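You operate a simulated robot arm through the tools that you are given. There is no shell and no other tool. Be economical: measure what you need, move in short steps, check, and stop when the job is done.

Carry out the task below with a simulated robot arm. There is one attempt and no reset: what you move stays moved.

TASK
Stand the red tag labelled "hold" from the top of the red cabinet beside the white tile. It goes on the side that lies toward x +1.0, y +0.0 (a direction in the base frame), with about 3 cm between them.
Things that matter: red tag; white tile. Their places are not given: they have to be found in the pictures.

It is judged by the outcome, as a careful person would: the job done as asked, and still so three seconds after it is handed in. It fails if anything else is knocked over, pushed out of place, dropped, spilled or broken.

THE ROBOT
A 6-joint arm with a two-finger parallel gripper, fixed in place. Base frame: the origin is at the foot of the arm, x ahead of it, y to its left, z up; the work surface is at about z = 0. Lengths are in m, angles in rad, forces in N, time in s.
With the tool pointing down near the work surface it reaches from about 0.14 to 0.58 m from the base axis. Its first joint turns from -1.152 to 1.152 rad. Payload 2.1 kg.
Tool frame: the origin (TCP) lies between the finger pads and is the grasp point; the fingertips stand 0.03 m ahead of it; z points along the fingers, y is the line along which they close. The gripper opens to 0.094 m. The fingers are 0.028 m wide and 0.01 m thick; the gripper's body (0.05 by 0.096 m) begins 0.055 m behind the TCP.
Orientation is told as [roll, pitch, yaw] about the base's x, y, z axes, in that order, counted from this pose: with the fingers straight down and closing along the base's y, the tool's x points along the base's -x, its y along +y and its z along -z.

THE INTERFACE
- The arm moves only by the tool jog_arm. Its argument "deltas" is a list of rows, each a list of 7 numbers: the gripper command, from -1 (fully open) to 1 (shut), values between in proportion, then the shift along the tool's x, y, z in units of 150 mm (1.0 is 150 mm), then the turn, a rotation vector about the tool's x, y, z in units of 60 degrees (1.0 is 60 degrees). In form: [[fingers, x, y, z, rx, ry, rz], ...]. A call has 1 to 8 rows; each row is the pose to reach, as a shift and turn from the pose commanded when the call began, along the tool's axes at that moment. A call with a number of a shift or a turn outside -1 to 1 is refused whole. A row lasts 0.2 s, in which the tool goes at most 0.05 m and 0.15 rad; a call with a longer step from one row to the next is refused whole, and so is a gripper value outside its range. A pose out of reach is approached as far as the arm can. The call stops where the force on the tool passes 40 N (or 10 N more than at its start, if that is more) or the arm is blocked; 0.2 s more then pass. The fingers move at their own pace (about 0.072 m/s each) and stop on an object; they squeeze with about 23 N. The grip force told is the motor's: it shows also when the fingers shut on nothing. Time passes only in rows, and 0.2 s behind the last, so rows that repeat a pose let the fingers close. It gives the time, the measured TCP pose, the force on the tool (base axes), the opening and the grip force at its end, in the units of the frame above (readings bear some noise).
- Cameras (640 x 400 px; columns grow to the right, rows downward): "scene" is fixed at [0.0356, -0.3512, 0.5115]; the picture's right is [0.91, -0.41, 0.00], its down [-0.16, -0.37, -0.91] and it looks along [0.37, 0.84, -0.40] (base axes); focal length 336 px, centre (320, 200). "wrist" rides on the gripper at [-0.037, 0, -0.058] in the tool frame; the picture's right is [0.00, -1.00, 0.00], its down [0.97, 0.00, -0.24] and it looks along [0.24, 0.00, 0.97] (tool axes); focal length 218 px, centre (320, 200).
- camera(camera): a new picture of that camera. No time passes.
- locate(camera, pixels): for up to 12 pixels [column, row] of the newest picture of that camera ("zoom" is the newest enlarged one), the place [x, y, z] in the base frame of the surface seen there, good to about 0.002 m, but the place of the scene camera against the robot may be out by one fixed shift of up to 0.018 m in any direction. No time passes.
- enlarge(camera, box): a new picture of the part [left, top, right, bottom] of that camera's present view, enlarged. No time passes.
- finish_job(): hands the job in; it is judged then, once.

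Work in short steps. Measure before you move; look again where a grasp or a placing could have gone wrong, and mend it. You have 60 turns and 26 pictures in all, the two below and enlarged ones among them. Open the gripper and draw the arm clear of the work before you hand the job in, unless the task says otherwise; then end with one line.

The tools are called after ">>>" as a command line: name --pt "numbers of a row" for each row, then --argument value for the rest, lists and objects as JSON in quotes. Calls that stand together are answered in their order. jog_arm: Moves the arm, as the interface text tells. Its arguments: {"type":"object","properties":{"deltas":{"type":"array"}},"required":["deltas"]} The other tools are called the same way: camera (camera) takes a picture; locate (camera, pixels) gives the place of the surface under pixels of a picture; enlarge (camera, box) takes an enlarged picture of a part of a camera's view; finish_job () hands the job in.

At the start:

```text
t: 0.0
tool_pos: [0.3353, 0.0196, 0.2631]
ee_rot: [-0.002, -0.002, -0.001]
wrist_force: [-0.4, 0.3, 0.4]
finger_gap: 0.094
gripper_force: 0.1
```

scene: 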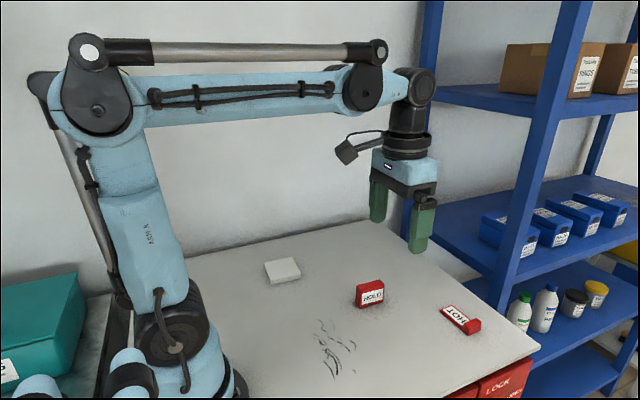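
wrist: 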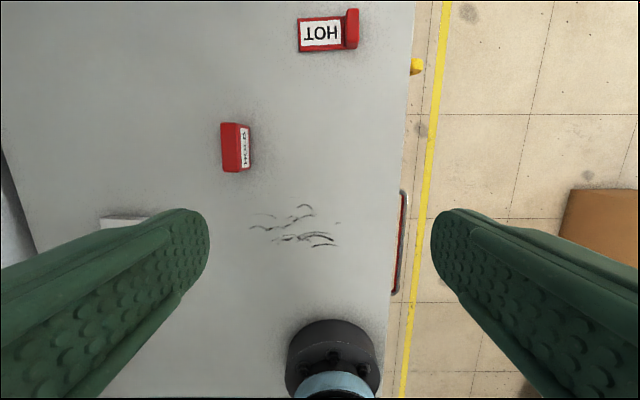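

The hold tag stands at about scene (370,294), the white tile lies at about (282,270), and a second tag, "hot", is at (460,318). I'll enlarge that area and measure points on each of them.

>>> enlarge --camera "scene" --box '[240, 230, 500, 392]'

>>> locate --camera "wrist" --pixels '[[223, 125], [238, 125], [248, 130], [248, 166], [224, 171], [238, 171], [105, 221], [140, 221], [325, 35], [352, 25], [200, 150], [270, 150]]'

>>> locate --camera "scene" --pixels '[[265, 264], [294, 258], [300, 274], [271, 282], [282, 269], [357, 287], [382, 281], [370, 294], [358, 306], [382, 304], [340, 300], [370, 284]]'

```text
2.46 times, centred on (370, 311) of scene
```

zoom: 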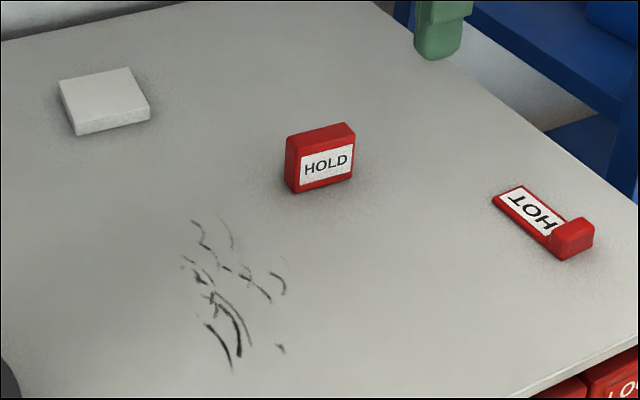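

```text
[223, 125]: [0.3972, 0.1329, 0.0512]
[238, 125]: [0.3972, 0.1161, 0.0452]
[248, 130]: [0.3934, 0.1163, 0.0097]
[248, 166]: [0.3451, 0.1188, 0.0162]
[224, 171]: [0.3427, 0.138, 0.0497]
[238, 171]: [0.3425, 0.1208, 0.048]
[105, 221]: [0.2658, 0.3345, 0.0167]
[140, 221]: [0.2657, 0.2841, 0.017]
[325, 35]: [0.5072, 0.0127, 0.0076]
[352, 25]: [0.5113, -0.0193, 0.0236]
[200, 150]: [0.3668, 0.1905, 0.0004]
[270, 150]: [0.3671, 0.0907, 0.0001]
```

```text
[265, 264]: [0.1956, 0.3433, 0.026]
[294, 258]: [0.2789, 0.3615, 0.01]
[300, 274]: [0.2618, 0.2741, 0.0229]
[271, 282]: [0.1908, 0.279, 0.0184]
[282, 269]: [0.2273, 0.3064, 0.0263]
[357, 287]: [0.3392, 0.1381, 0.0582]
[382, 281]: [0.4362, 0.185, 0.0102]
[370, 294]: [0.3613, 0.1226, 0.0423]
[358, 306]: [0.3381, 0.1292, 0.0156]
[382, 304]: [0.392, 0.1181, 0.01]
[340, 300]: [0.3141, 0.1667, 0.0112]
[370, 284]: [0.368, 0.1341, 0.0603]
```

The hold tag stands upright, about 55 mm long along x, 17 mm thick and 50 mm tall. The fingers hide the tile in the wrist view, so I'll move back and to the left to see the tile and the tag together.

>>> jog_arm --pt "-1 0.18 0.2 0 0 0 0" --pt "-1 0.36 0.4 0 0 0 0" --pt "-1 0.54 0.6 0 0 0 0" --pt "-1 0.72 0.8 0 0 0 0" --pt "-1 0.9 1.0 0 0 0 0" --pt "-1 0.9 1.0 0 0 0 0"

>>> camera --camera "wrist"

```text
t: 1.4
tool_pos: [0.1989, 0.1718, 0.2624]
ee_rot: [-0.001, -0.002, -0.001]
wrist_force: [-0.2, 0.0, 0.5]
finger_gap: 0.0941
gripper_force: 0.1
```

```text
22 pictures are left
```

wrist: 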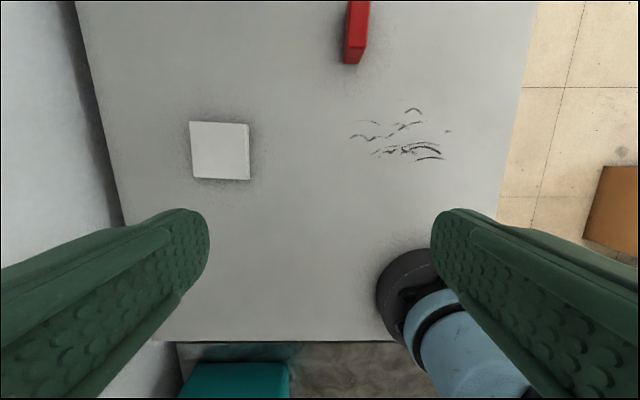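

The tile is clear now, with corners at about (190,122), (247,124), (250,179) and (193,177). I'll measure its corners and the tag's end.

>>> locate --camera "wrist" --pixels '[[192, 124], [245, 127], [247, 177], [195, 175], [220, 124], [220, 150], [248, 150], [347, 40], [364, 40], [347, 61], [359, 61], [220, 115]]'

>>> enlarge --camera "wrist" --box '[150, 0, 390, 200]'

```text
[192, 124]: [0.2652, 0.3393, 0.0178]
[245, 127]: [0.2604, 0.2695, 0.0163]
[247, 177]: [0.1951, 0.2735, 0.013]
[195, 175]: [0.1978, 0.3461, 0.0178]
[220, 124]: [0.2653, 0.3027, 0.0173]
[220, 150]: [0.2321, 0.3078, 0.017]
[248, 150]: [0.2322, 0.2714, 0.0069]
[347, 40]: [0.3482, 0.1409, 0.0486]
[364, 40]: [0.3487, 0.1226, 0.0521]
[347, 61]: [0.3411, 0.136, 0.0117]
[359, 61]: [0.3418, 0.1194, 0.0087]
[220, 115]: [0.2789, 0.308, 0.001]
```

```text
2.00 times, centred on (270, 100) of wrist
```

zoom: 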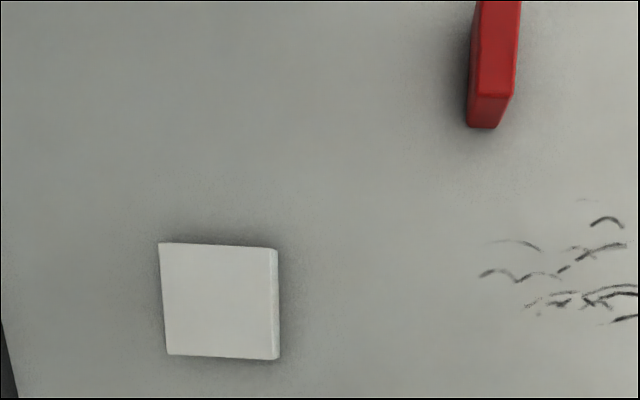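

The tile covers x 0.195–0.267 and y 0.271–0.345, with its +x edge at about 0.266. The tag's centre is near (0.370, 0.1275), turned about -0.09 rad. I'll move above the tag at a safe height and match its yaw.

>>> jog_arm --pt "-1 -0.225 -0.074 0.1 0 0 0.02" --pt "-1 -0.45 -0.148 0.2 0 0 0.04" --pt "-1 -0.675 -0.222 0.3 0 0 0.06" --pt "-1 -0.9 -0.295 0.4 0 0 0.086" --pt "-1 -0.9 -0.295 0.4 0 0 0.086"

>>> camera --camera "wrist"

```text
t: 2.6
tool_pos: [0.3357, 0.1281, 0.2025]
ee_rot: [-0.002, -0.002, -0.092]
wrist_force: [1.0, 0.3, -0.2]
finger_gap: 0.0942
gripper_force: 0.1
```

```text
20 pictures are left
```

wrist: 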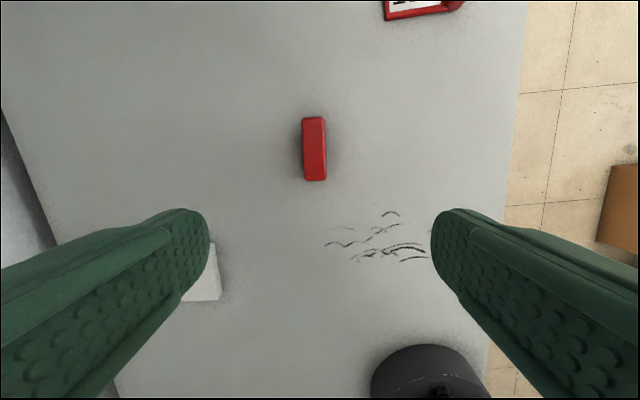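

The tag is seen almost from above, at (302–327, 117–181). I'll measure its top corners to set the yaw and centre exactly.

>>> locate --camera "wrist" --pixels '[[304, 125], [322, 125], [306, 174], [325, 174], [303, 150], [324, 150], [313, 119], [316, 178], [313, 150]]'

>>> enlarge --camera "wrist" --box '[260, 100, 372, 200]'

```text
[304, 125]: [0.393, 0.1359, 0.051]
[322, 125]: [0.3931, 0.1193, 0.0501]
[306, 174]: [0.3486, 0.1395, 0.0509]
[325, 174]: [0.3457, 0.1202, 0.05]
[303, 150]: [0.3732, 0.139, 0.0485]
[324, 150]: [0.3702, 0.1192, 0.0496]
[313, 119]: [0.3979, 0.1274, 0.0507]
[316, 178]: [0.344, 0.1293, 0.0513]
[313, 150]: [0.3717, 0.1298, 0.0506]
```

```text
4.00 times, centred on (316, 150) of wrist
```

zoom: 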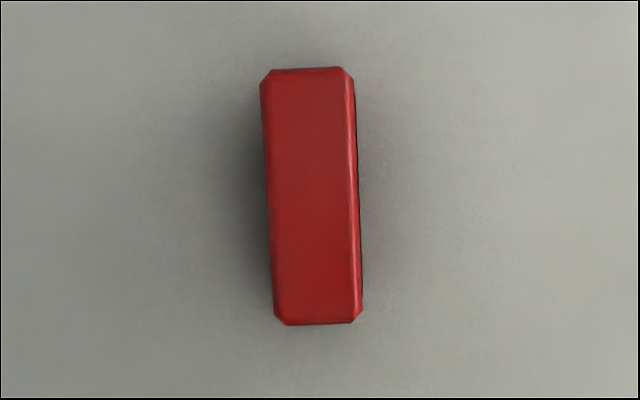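

The tag's centre is about (0.371, 0.1285), its yaw about -0.05, and its top is at z≈0.051. I'll trim the position and yaw while coming down to z≈0.10, which is still above the tag.

>>> jog_arm --pt "-1 -0.116 0.012 0 0 0 -0.02" --pt "-1 -0.232 0.025 0 0 0 -0.04" --pt "-1 -0.232 0.025 0.25 0 0 -0.04" --pt "-1 -0.232 0.025 0.5 0 0 -0.04" --pt "-1 -0.232 0.025 0.683 0 0 -0.04" --pt "-1 -0.232 0.025 0.683 0 0 -0.04"

>>> camera --camera "wrist"

```text
t: 4.0
tool_pos: [0.3727, 0.1286, 0.0997]
ee_rot: [-0.001, -0.003, -0.051]
wrist_force: [-0.1, 0.4, 0.4]
finger_gap: 0.0941
gripper_force: 0.1
```

```text
18 pictures are left
```

wrist: 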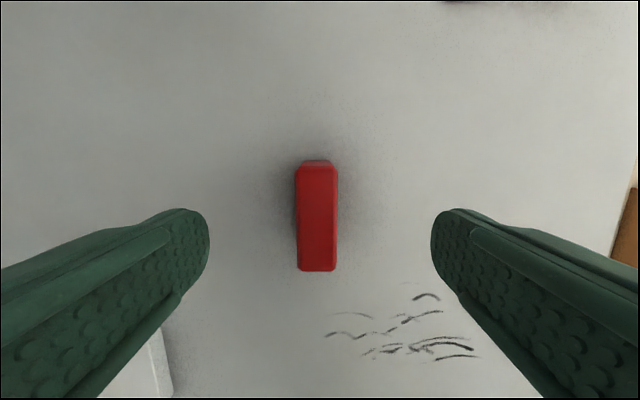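

The tag lies straight along the fingers and almost midway between them, at col 316 against 320. I'll go down to z≈0.04 with a 1.5 mm trim in y, then close.

>>> jog_arm --pt "-1 0.01 0.01 0.2 0 0 0" --pt "-1 0.01 0.01 0.4 0 0 0" --pt "-1 0.01 0.01 0.4 0 0 0" --pt "1 0.01 0.01 0.4 0 0 0" --pt "1 0.01 0.01 0.4 0 0 0" --pt "1 0.01 0.01 0.4 0 0 0" --pt "1 0.01 0.01 0.4 0 0 0" --pt "1 0.01 0.01 0.4 0 0 0"

```text
t: 5.8
tool_pos: [0.3709, 0.1284, 0.0392]
ee_rot: [-0.001, -0.002, -0.049]
wrist_force: [0.0, -0.4, 0.8]
finger_gap: 0.0254
gripper_force: 22.6
```

The fingers hold the tag at a gap of 25 mm with 22.6 N. I'll lift it 9 cm and check.

>>> jog_arm --pt "1 0 0 -0.1 0 0 0" --pt "1 0 0 -0.3 0 0 0" --pt "1 0 0 -0.6 0 0 0" --pt "1 0 0 -0.6 0 0 0"

>>> camera --camera "wrist"

>>> camera --camera "scene"

```text
t: 6.8
tool_pos: [0.3704, 0.127, 0.1301]
ee_rot: [-0.003, -0.001, -0.049]
wrist_force: [0.8, 0.8, 0.3]
finger_gap: 0.0256
gripper_force: 22.9
```

```text
17 pictures are left
```

wrist: 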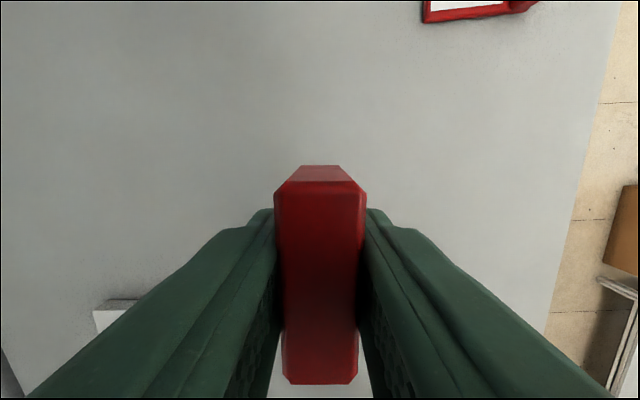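

```text
16 pictures are left
```

scene: 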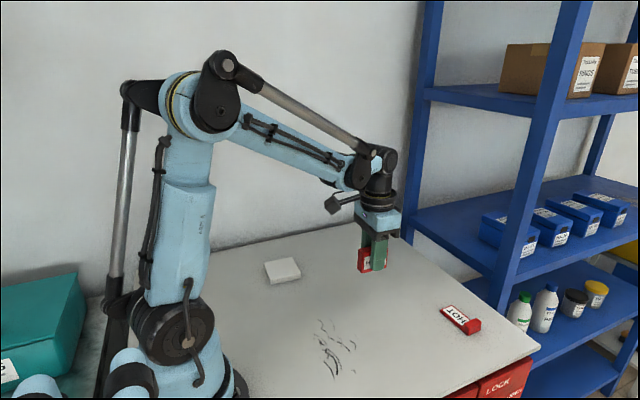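

The tag is held upright and square. I'll measure where its two ends sit relative to the TCP.

>>> locate --camera "wrist" --pixels '[[320, 168], [320, 175], [320, 184], [320, 200], [320, 300], [320, 370], [320, 382], [290, 250], [350, 250]]'

```text
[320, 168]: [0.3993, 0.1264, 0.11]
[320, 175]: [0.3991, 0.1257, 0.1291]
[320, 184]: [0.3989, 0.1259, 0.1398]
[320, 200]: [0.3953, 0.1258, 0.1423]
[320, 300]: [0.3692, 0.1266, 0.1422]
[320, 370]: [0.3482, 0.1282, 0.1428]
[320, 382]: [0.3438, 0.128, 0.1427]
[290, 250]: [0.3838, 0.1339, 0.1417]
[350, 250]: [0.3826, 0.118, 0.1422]
```

The tag spans x 0.343–0.3995 in the hand, with its centre 1 mm ahead of the TCP. The target TCP is about (0.3245, 0.308), so I'll carry it across at z≈0.13.

>>> jog_arm --pt "1 0.058 0.19 0 0 0 0" --pt "1 0.116 0.38 0 0 0 0" --pt "1 0.174 0.57 0 0 0 0" --pt "1 0.232 0.76 0 0 0 0" --pt "1 0.29 0.95 0 0 0 0" --pt "1 0.29 0.95 0 0 0 0"

```text
t: 8.2
tool_pos: [0.3336, 0.2718, 0.1293]
ee_rot: [0.0, -0.003, -0.05]
wrist_force: [1.2, 0.0, -0.8]
finger_gap: 0.0258
gripper_force: 22.9
```

What remains is (-0.009, +0.036). I'll finish that shift and come down part of the way to z≈0.06.

>>> jog_arm --pt "1 0.073 0.238 0 0 0 0" --pt "1 0.073 0.238 0 0 0 0" --pt "1 0.073 0.238 0.2 0 0 0" --pt "1 0.073 0.238 0.46 0 0 0" --pt "1 0.073 0.238 0.46 0 0 0"

>>> camera --camera "wrist"

>>> enlarge --camera "scene" --box '[220, 180, 420, 305]'

```text
t: 9.4
tool_pos: [0.3226, 0.3089, 0.0603]
ee_rot: [-0.001, -0.001, -0.049]
wrist_force: [0.2, 0.1, -0.8]
finger_gap: 0.0257
gripper_force: 23.4
```

```text
15 pictures are left
```

wrist: 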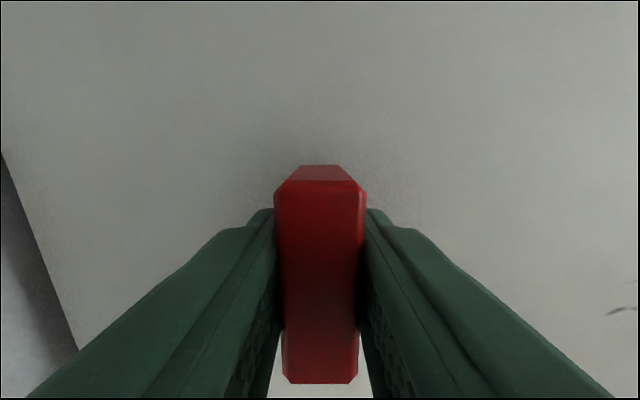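

```text
3.20 times, centred on (320, 242) of scene
```

zoom: 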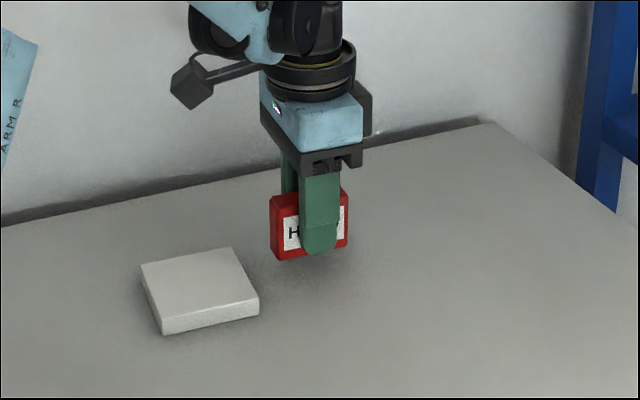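

The hold label is upright and the tag hovers beside the tile. I'll measure both edges in the zoom; the scene camera's fixed shift cancels out in the difference.

>>> locate --camera "zoom" --pixels '[[230, 250], [242, 275], [255, 295], [252, 300], [275, 220], [279, 250], [283, 250], [345, 215], [345, 240], [175, 260], [148, 275]]'

```text
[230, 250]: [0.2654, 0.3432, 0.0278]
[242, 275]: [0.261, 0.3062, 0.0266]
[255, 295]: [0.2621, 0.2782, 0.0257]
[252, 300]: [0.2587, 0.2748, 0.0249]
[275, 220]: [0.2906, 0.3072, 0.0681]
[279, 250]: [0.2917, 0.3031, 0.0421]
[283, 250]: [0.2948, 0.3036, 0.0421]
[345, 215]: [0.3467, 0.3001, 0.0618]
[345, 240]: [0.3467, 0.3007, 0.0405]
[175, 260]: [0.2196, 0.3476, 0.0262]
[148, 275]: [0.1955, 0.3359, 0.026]
```

The gap is about 27–28 mm, so I'll add 2 mm in +x. Then I'll lower to the TCP height of the grasp (0.0392) in small steps, still holding.

>>> jog_arm --pt "1 -0.014 0 0 0 0 0" --pt "1 -0.014 0 0.05 0 0 0" --pt "1 -0.014 0 0.09 0 0 0" --pt "1 -0.014 0 0.12 0 0 0" --pt "1 -0.014 0 0.137 0 0 0" --pt "1 -0.014 0 0.137 0 0 0"

```text
t: 10.8
tool_pos: [0.3272, 0.3086, 0.0398]
ee_rot: [-0.002, 0.0, -0.049]
wrist_force: [0.4, 0.7, -1.3]
finger_gap: 0.0255
gripper_force: 23.2
```

The x reading is 0.3272, higher than expected, possibly from noise. I'll check the gap in the scene zoom before letting go.

>>> enlarge --camera "scene" --box '[220, 180, 420, 305]'

>>> jog_arm --pt "1 0 0 0 0 0 0"

```text
3.20 times, centred on (320, 242) of scene
```

zoom: 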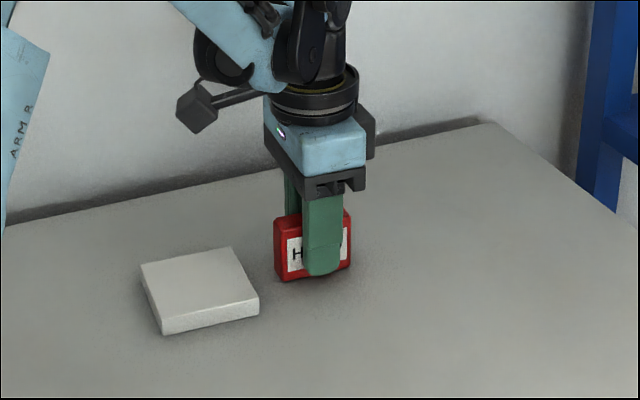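

```text
t: 11.2
tool_pos: [0.3267, 0.3089, 0.0382]
ee_rot: [-0.003, -0.002, -0.048]
wrist_force: [-0.5, 0.0, -1.7]
finger_gap: 0.0256
gripper_force: 23.4
```

>>> locate --camera "zoom" --pixels '[[234, 253], [243, 270], [244, 275], [246, 275], [276, 240], [278, 240], [280, 265], [283, 275], [247, 273]]'

```text
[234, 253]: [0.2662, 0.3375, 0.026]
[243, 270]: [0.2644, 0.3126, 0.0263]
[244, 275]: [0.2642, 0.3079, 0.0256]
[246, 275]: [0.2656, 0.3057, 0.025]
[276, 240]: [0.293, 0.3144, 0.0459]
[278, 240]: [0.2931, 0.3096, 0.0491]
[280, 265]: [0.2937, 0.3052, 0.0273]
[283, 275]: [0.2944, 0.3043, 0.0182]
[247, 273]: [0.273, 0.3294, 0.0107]
```

The scene gives a gap of about 28 mm and the arm reading about 32 mm, so it is close to 3 cm. The tag is on the surface with only a light force, so I'll release it, wait, and rise straight up.

>>> jog_arm --pt "0.2 0 0 0 0 0 0" --pt "-0.3 0 0 0 0 0 0" --pt "-0.6 0 0 0 0 0 0" --pt "-0.6 0 0 0 0 0 0" --pt "-0.6 0 0 -0.15 0 0 0" --pt "-0.6 0 0 -0.4 0 0 0" --pt "-0.6 0 0 -0.7 0 0 0" --pt "-0.6 0 0 -1.0 0 0 0"

>>> camera --camera "wrist"

>>> enlarge --camera "scene" --box '[220, 180, 420, 305]'

```text
t: 13.0
tool_pos: [0.3259, 0.3057, 0.1907]
ee_rot: [-0.001, -0.002, -0.048]
wrist_force: [0.0, 0.5, -0.1]
finger_gap: 0.0755
gripper_force: 0.2
```

```text
12 pictures are left
```

wrist: 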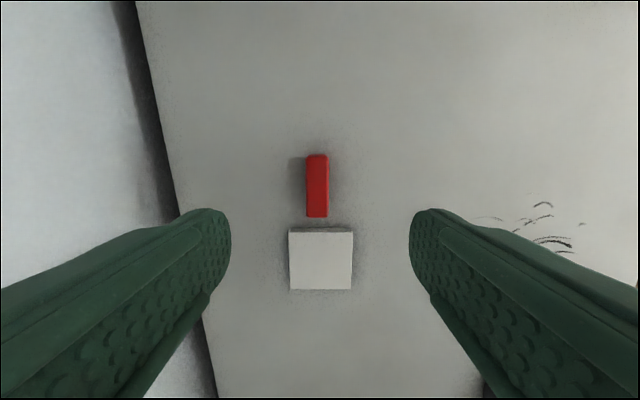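

```text
3.20 times, centred on (320, 242) of scene
```

zoom: 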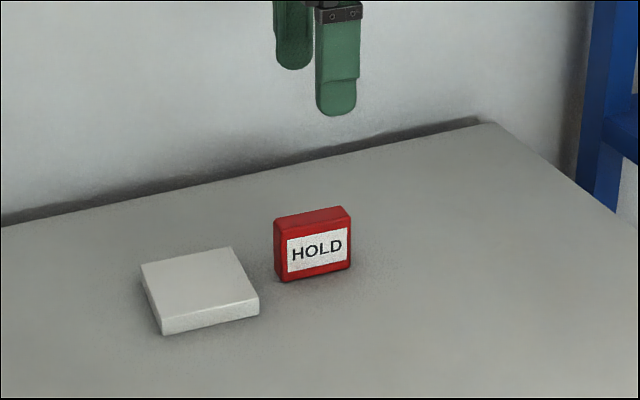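

The tag stands on its own with the label upright. I'll measure the final gap.

>>> locate --camera "wrist" --pixels '[[317, 157], [317, 212], [317, 216], [317, 229], [317, 233], [317, 286], [292, 260], [349, 260], [309, 185], [325, 185]]'

>>> locate --camera "zoom" --pixels '[[276, 245], [278, 225], [281, 270], [244, 273], [246, 275], [240, 265]]'

```text
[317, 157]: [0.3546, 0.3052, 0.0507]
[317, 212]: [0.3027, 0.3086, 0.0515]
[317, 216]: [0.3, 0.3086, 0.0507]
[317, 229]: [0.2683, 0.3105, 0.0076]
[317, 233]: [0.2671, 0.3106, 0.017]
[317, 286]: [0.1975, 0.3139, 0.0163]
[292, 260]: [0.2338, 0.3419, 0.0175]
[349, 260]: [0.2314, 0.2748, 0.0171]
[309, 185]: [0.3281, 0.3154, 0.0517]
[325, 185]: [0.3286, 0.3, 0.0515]
```

```text
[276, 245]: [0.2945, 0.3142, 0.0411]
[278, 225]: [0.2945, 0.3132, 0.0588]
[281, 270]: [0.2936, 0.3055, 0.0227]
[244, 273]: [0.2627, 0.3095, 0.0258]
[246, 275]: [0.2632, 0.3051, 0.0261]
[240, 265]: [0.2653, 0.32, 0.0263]
```

The gap is about 31 mm and the tag is level with the middle of the tile (y 0.308 and 0.309). I'll draw the arm clear to the side at height and hand in.

>>> jog_arm --pt "-0.6 0 0 -0.2 0 0 0" --pt "-0.6 0 -0.25 -0.35 0 0 0" --pt "-0.6 0 -0.5 -0.35 0 0 0" --pt "-0.6 0 -0.75 -0.35 0 0 0" --pt "-0.6 0 -1.0 -0.35 0 0 0" --pt "-0.6 0 -1.0 -0.35 0 0 0"

>>> camera --camera "scene"

```text
t: 14.4
tool_pos: [0.3183, 0.1615, 0.2433]
ee_rot: [-0.002, -0.002, -0.049]
wrist_force: [-0.6, -0.2, -0.8]
finger_gap: 0.0753
gripper_force: 0.0
```

```text
10 pictures are left
```

scene: 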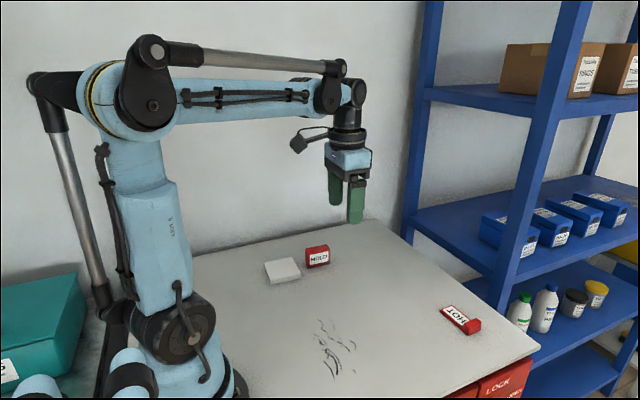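

The tag stands beside the tile at (317,257), nothing else has moved and the arm is clear. I'm handing the job in.

>>> finish_job

```text
The job is handed in.
```

The red "hold" tag now stands upright on the +x side of the white tile, about 3 cm away (measured 31 mm), and the job is handed in.
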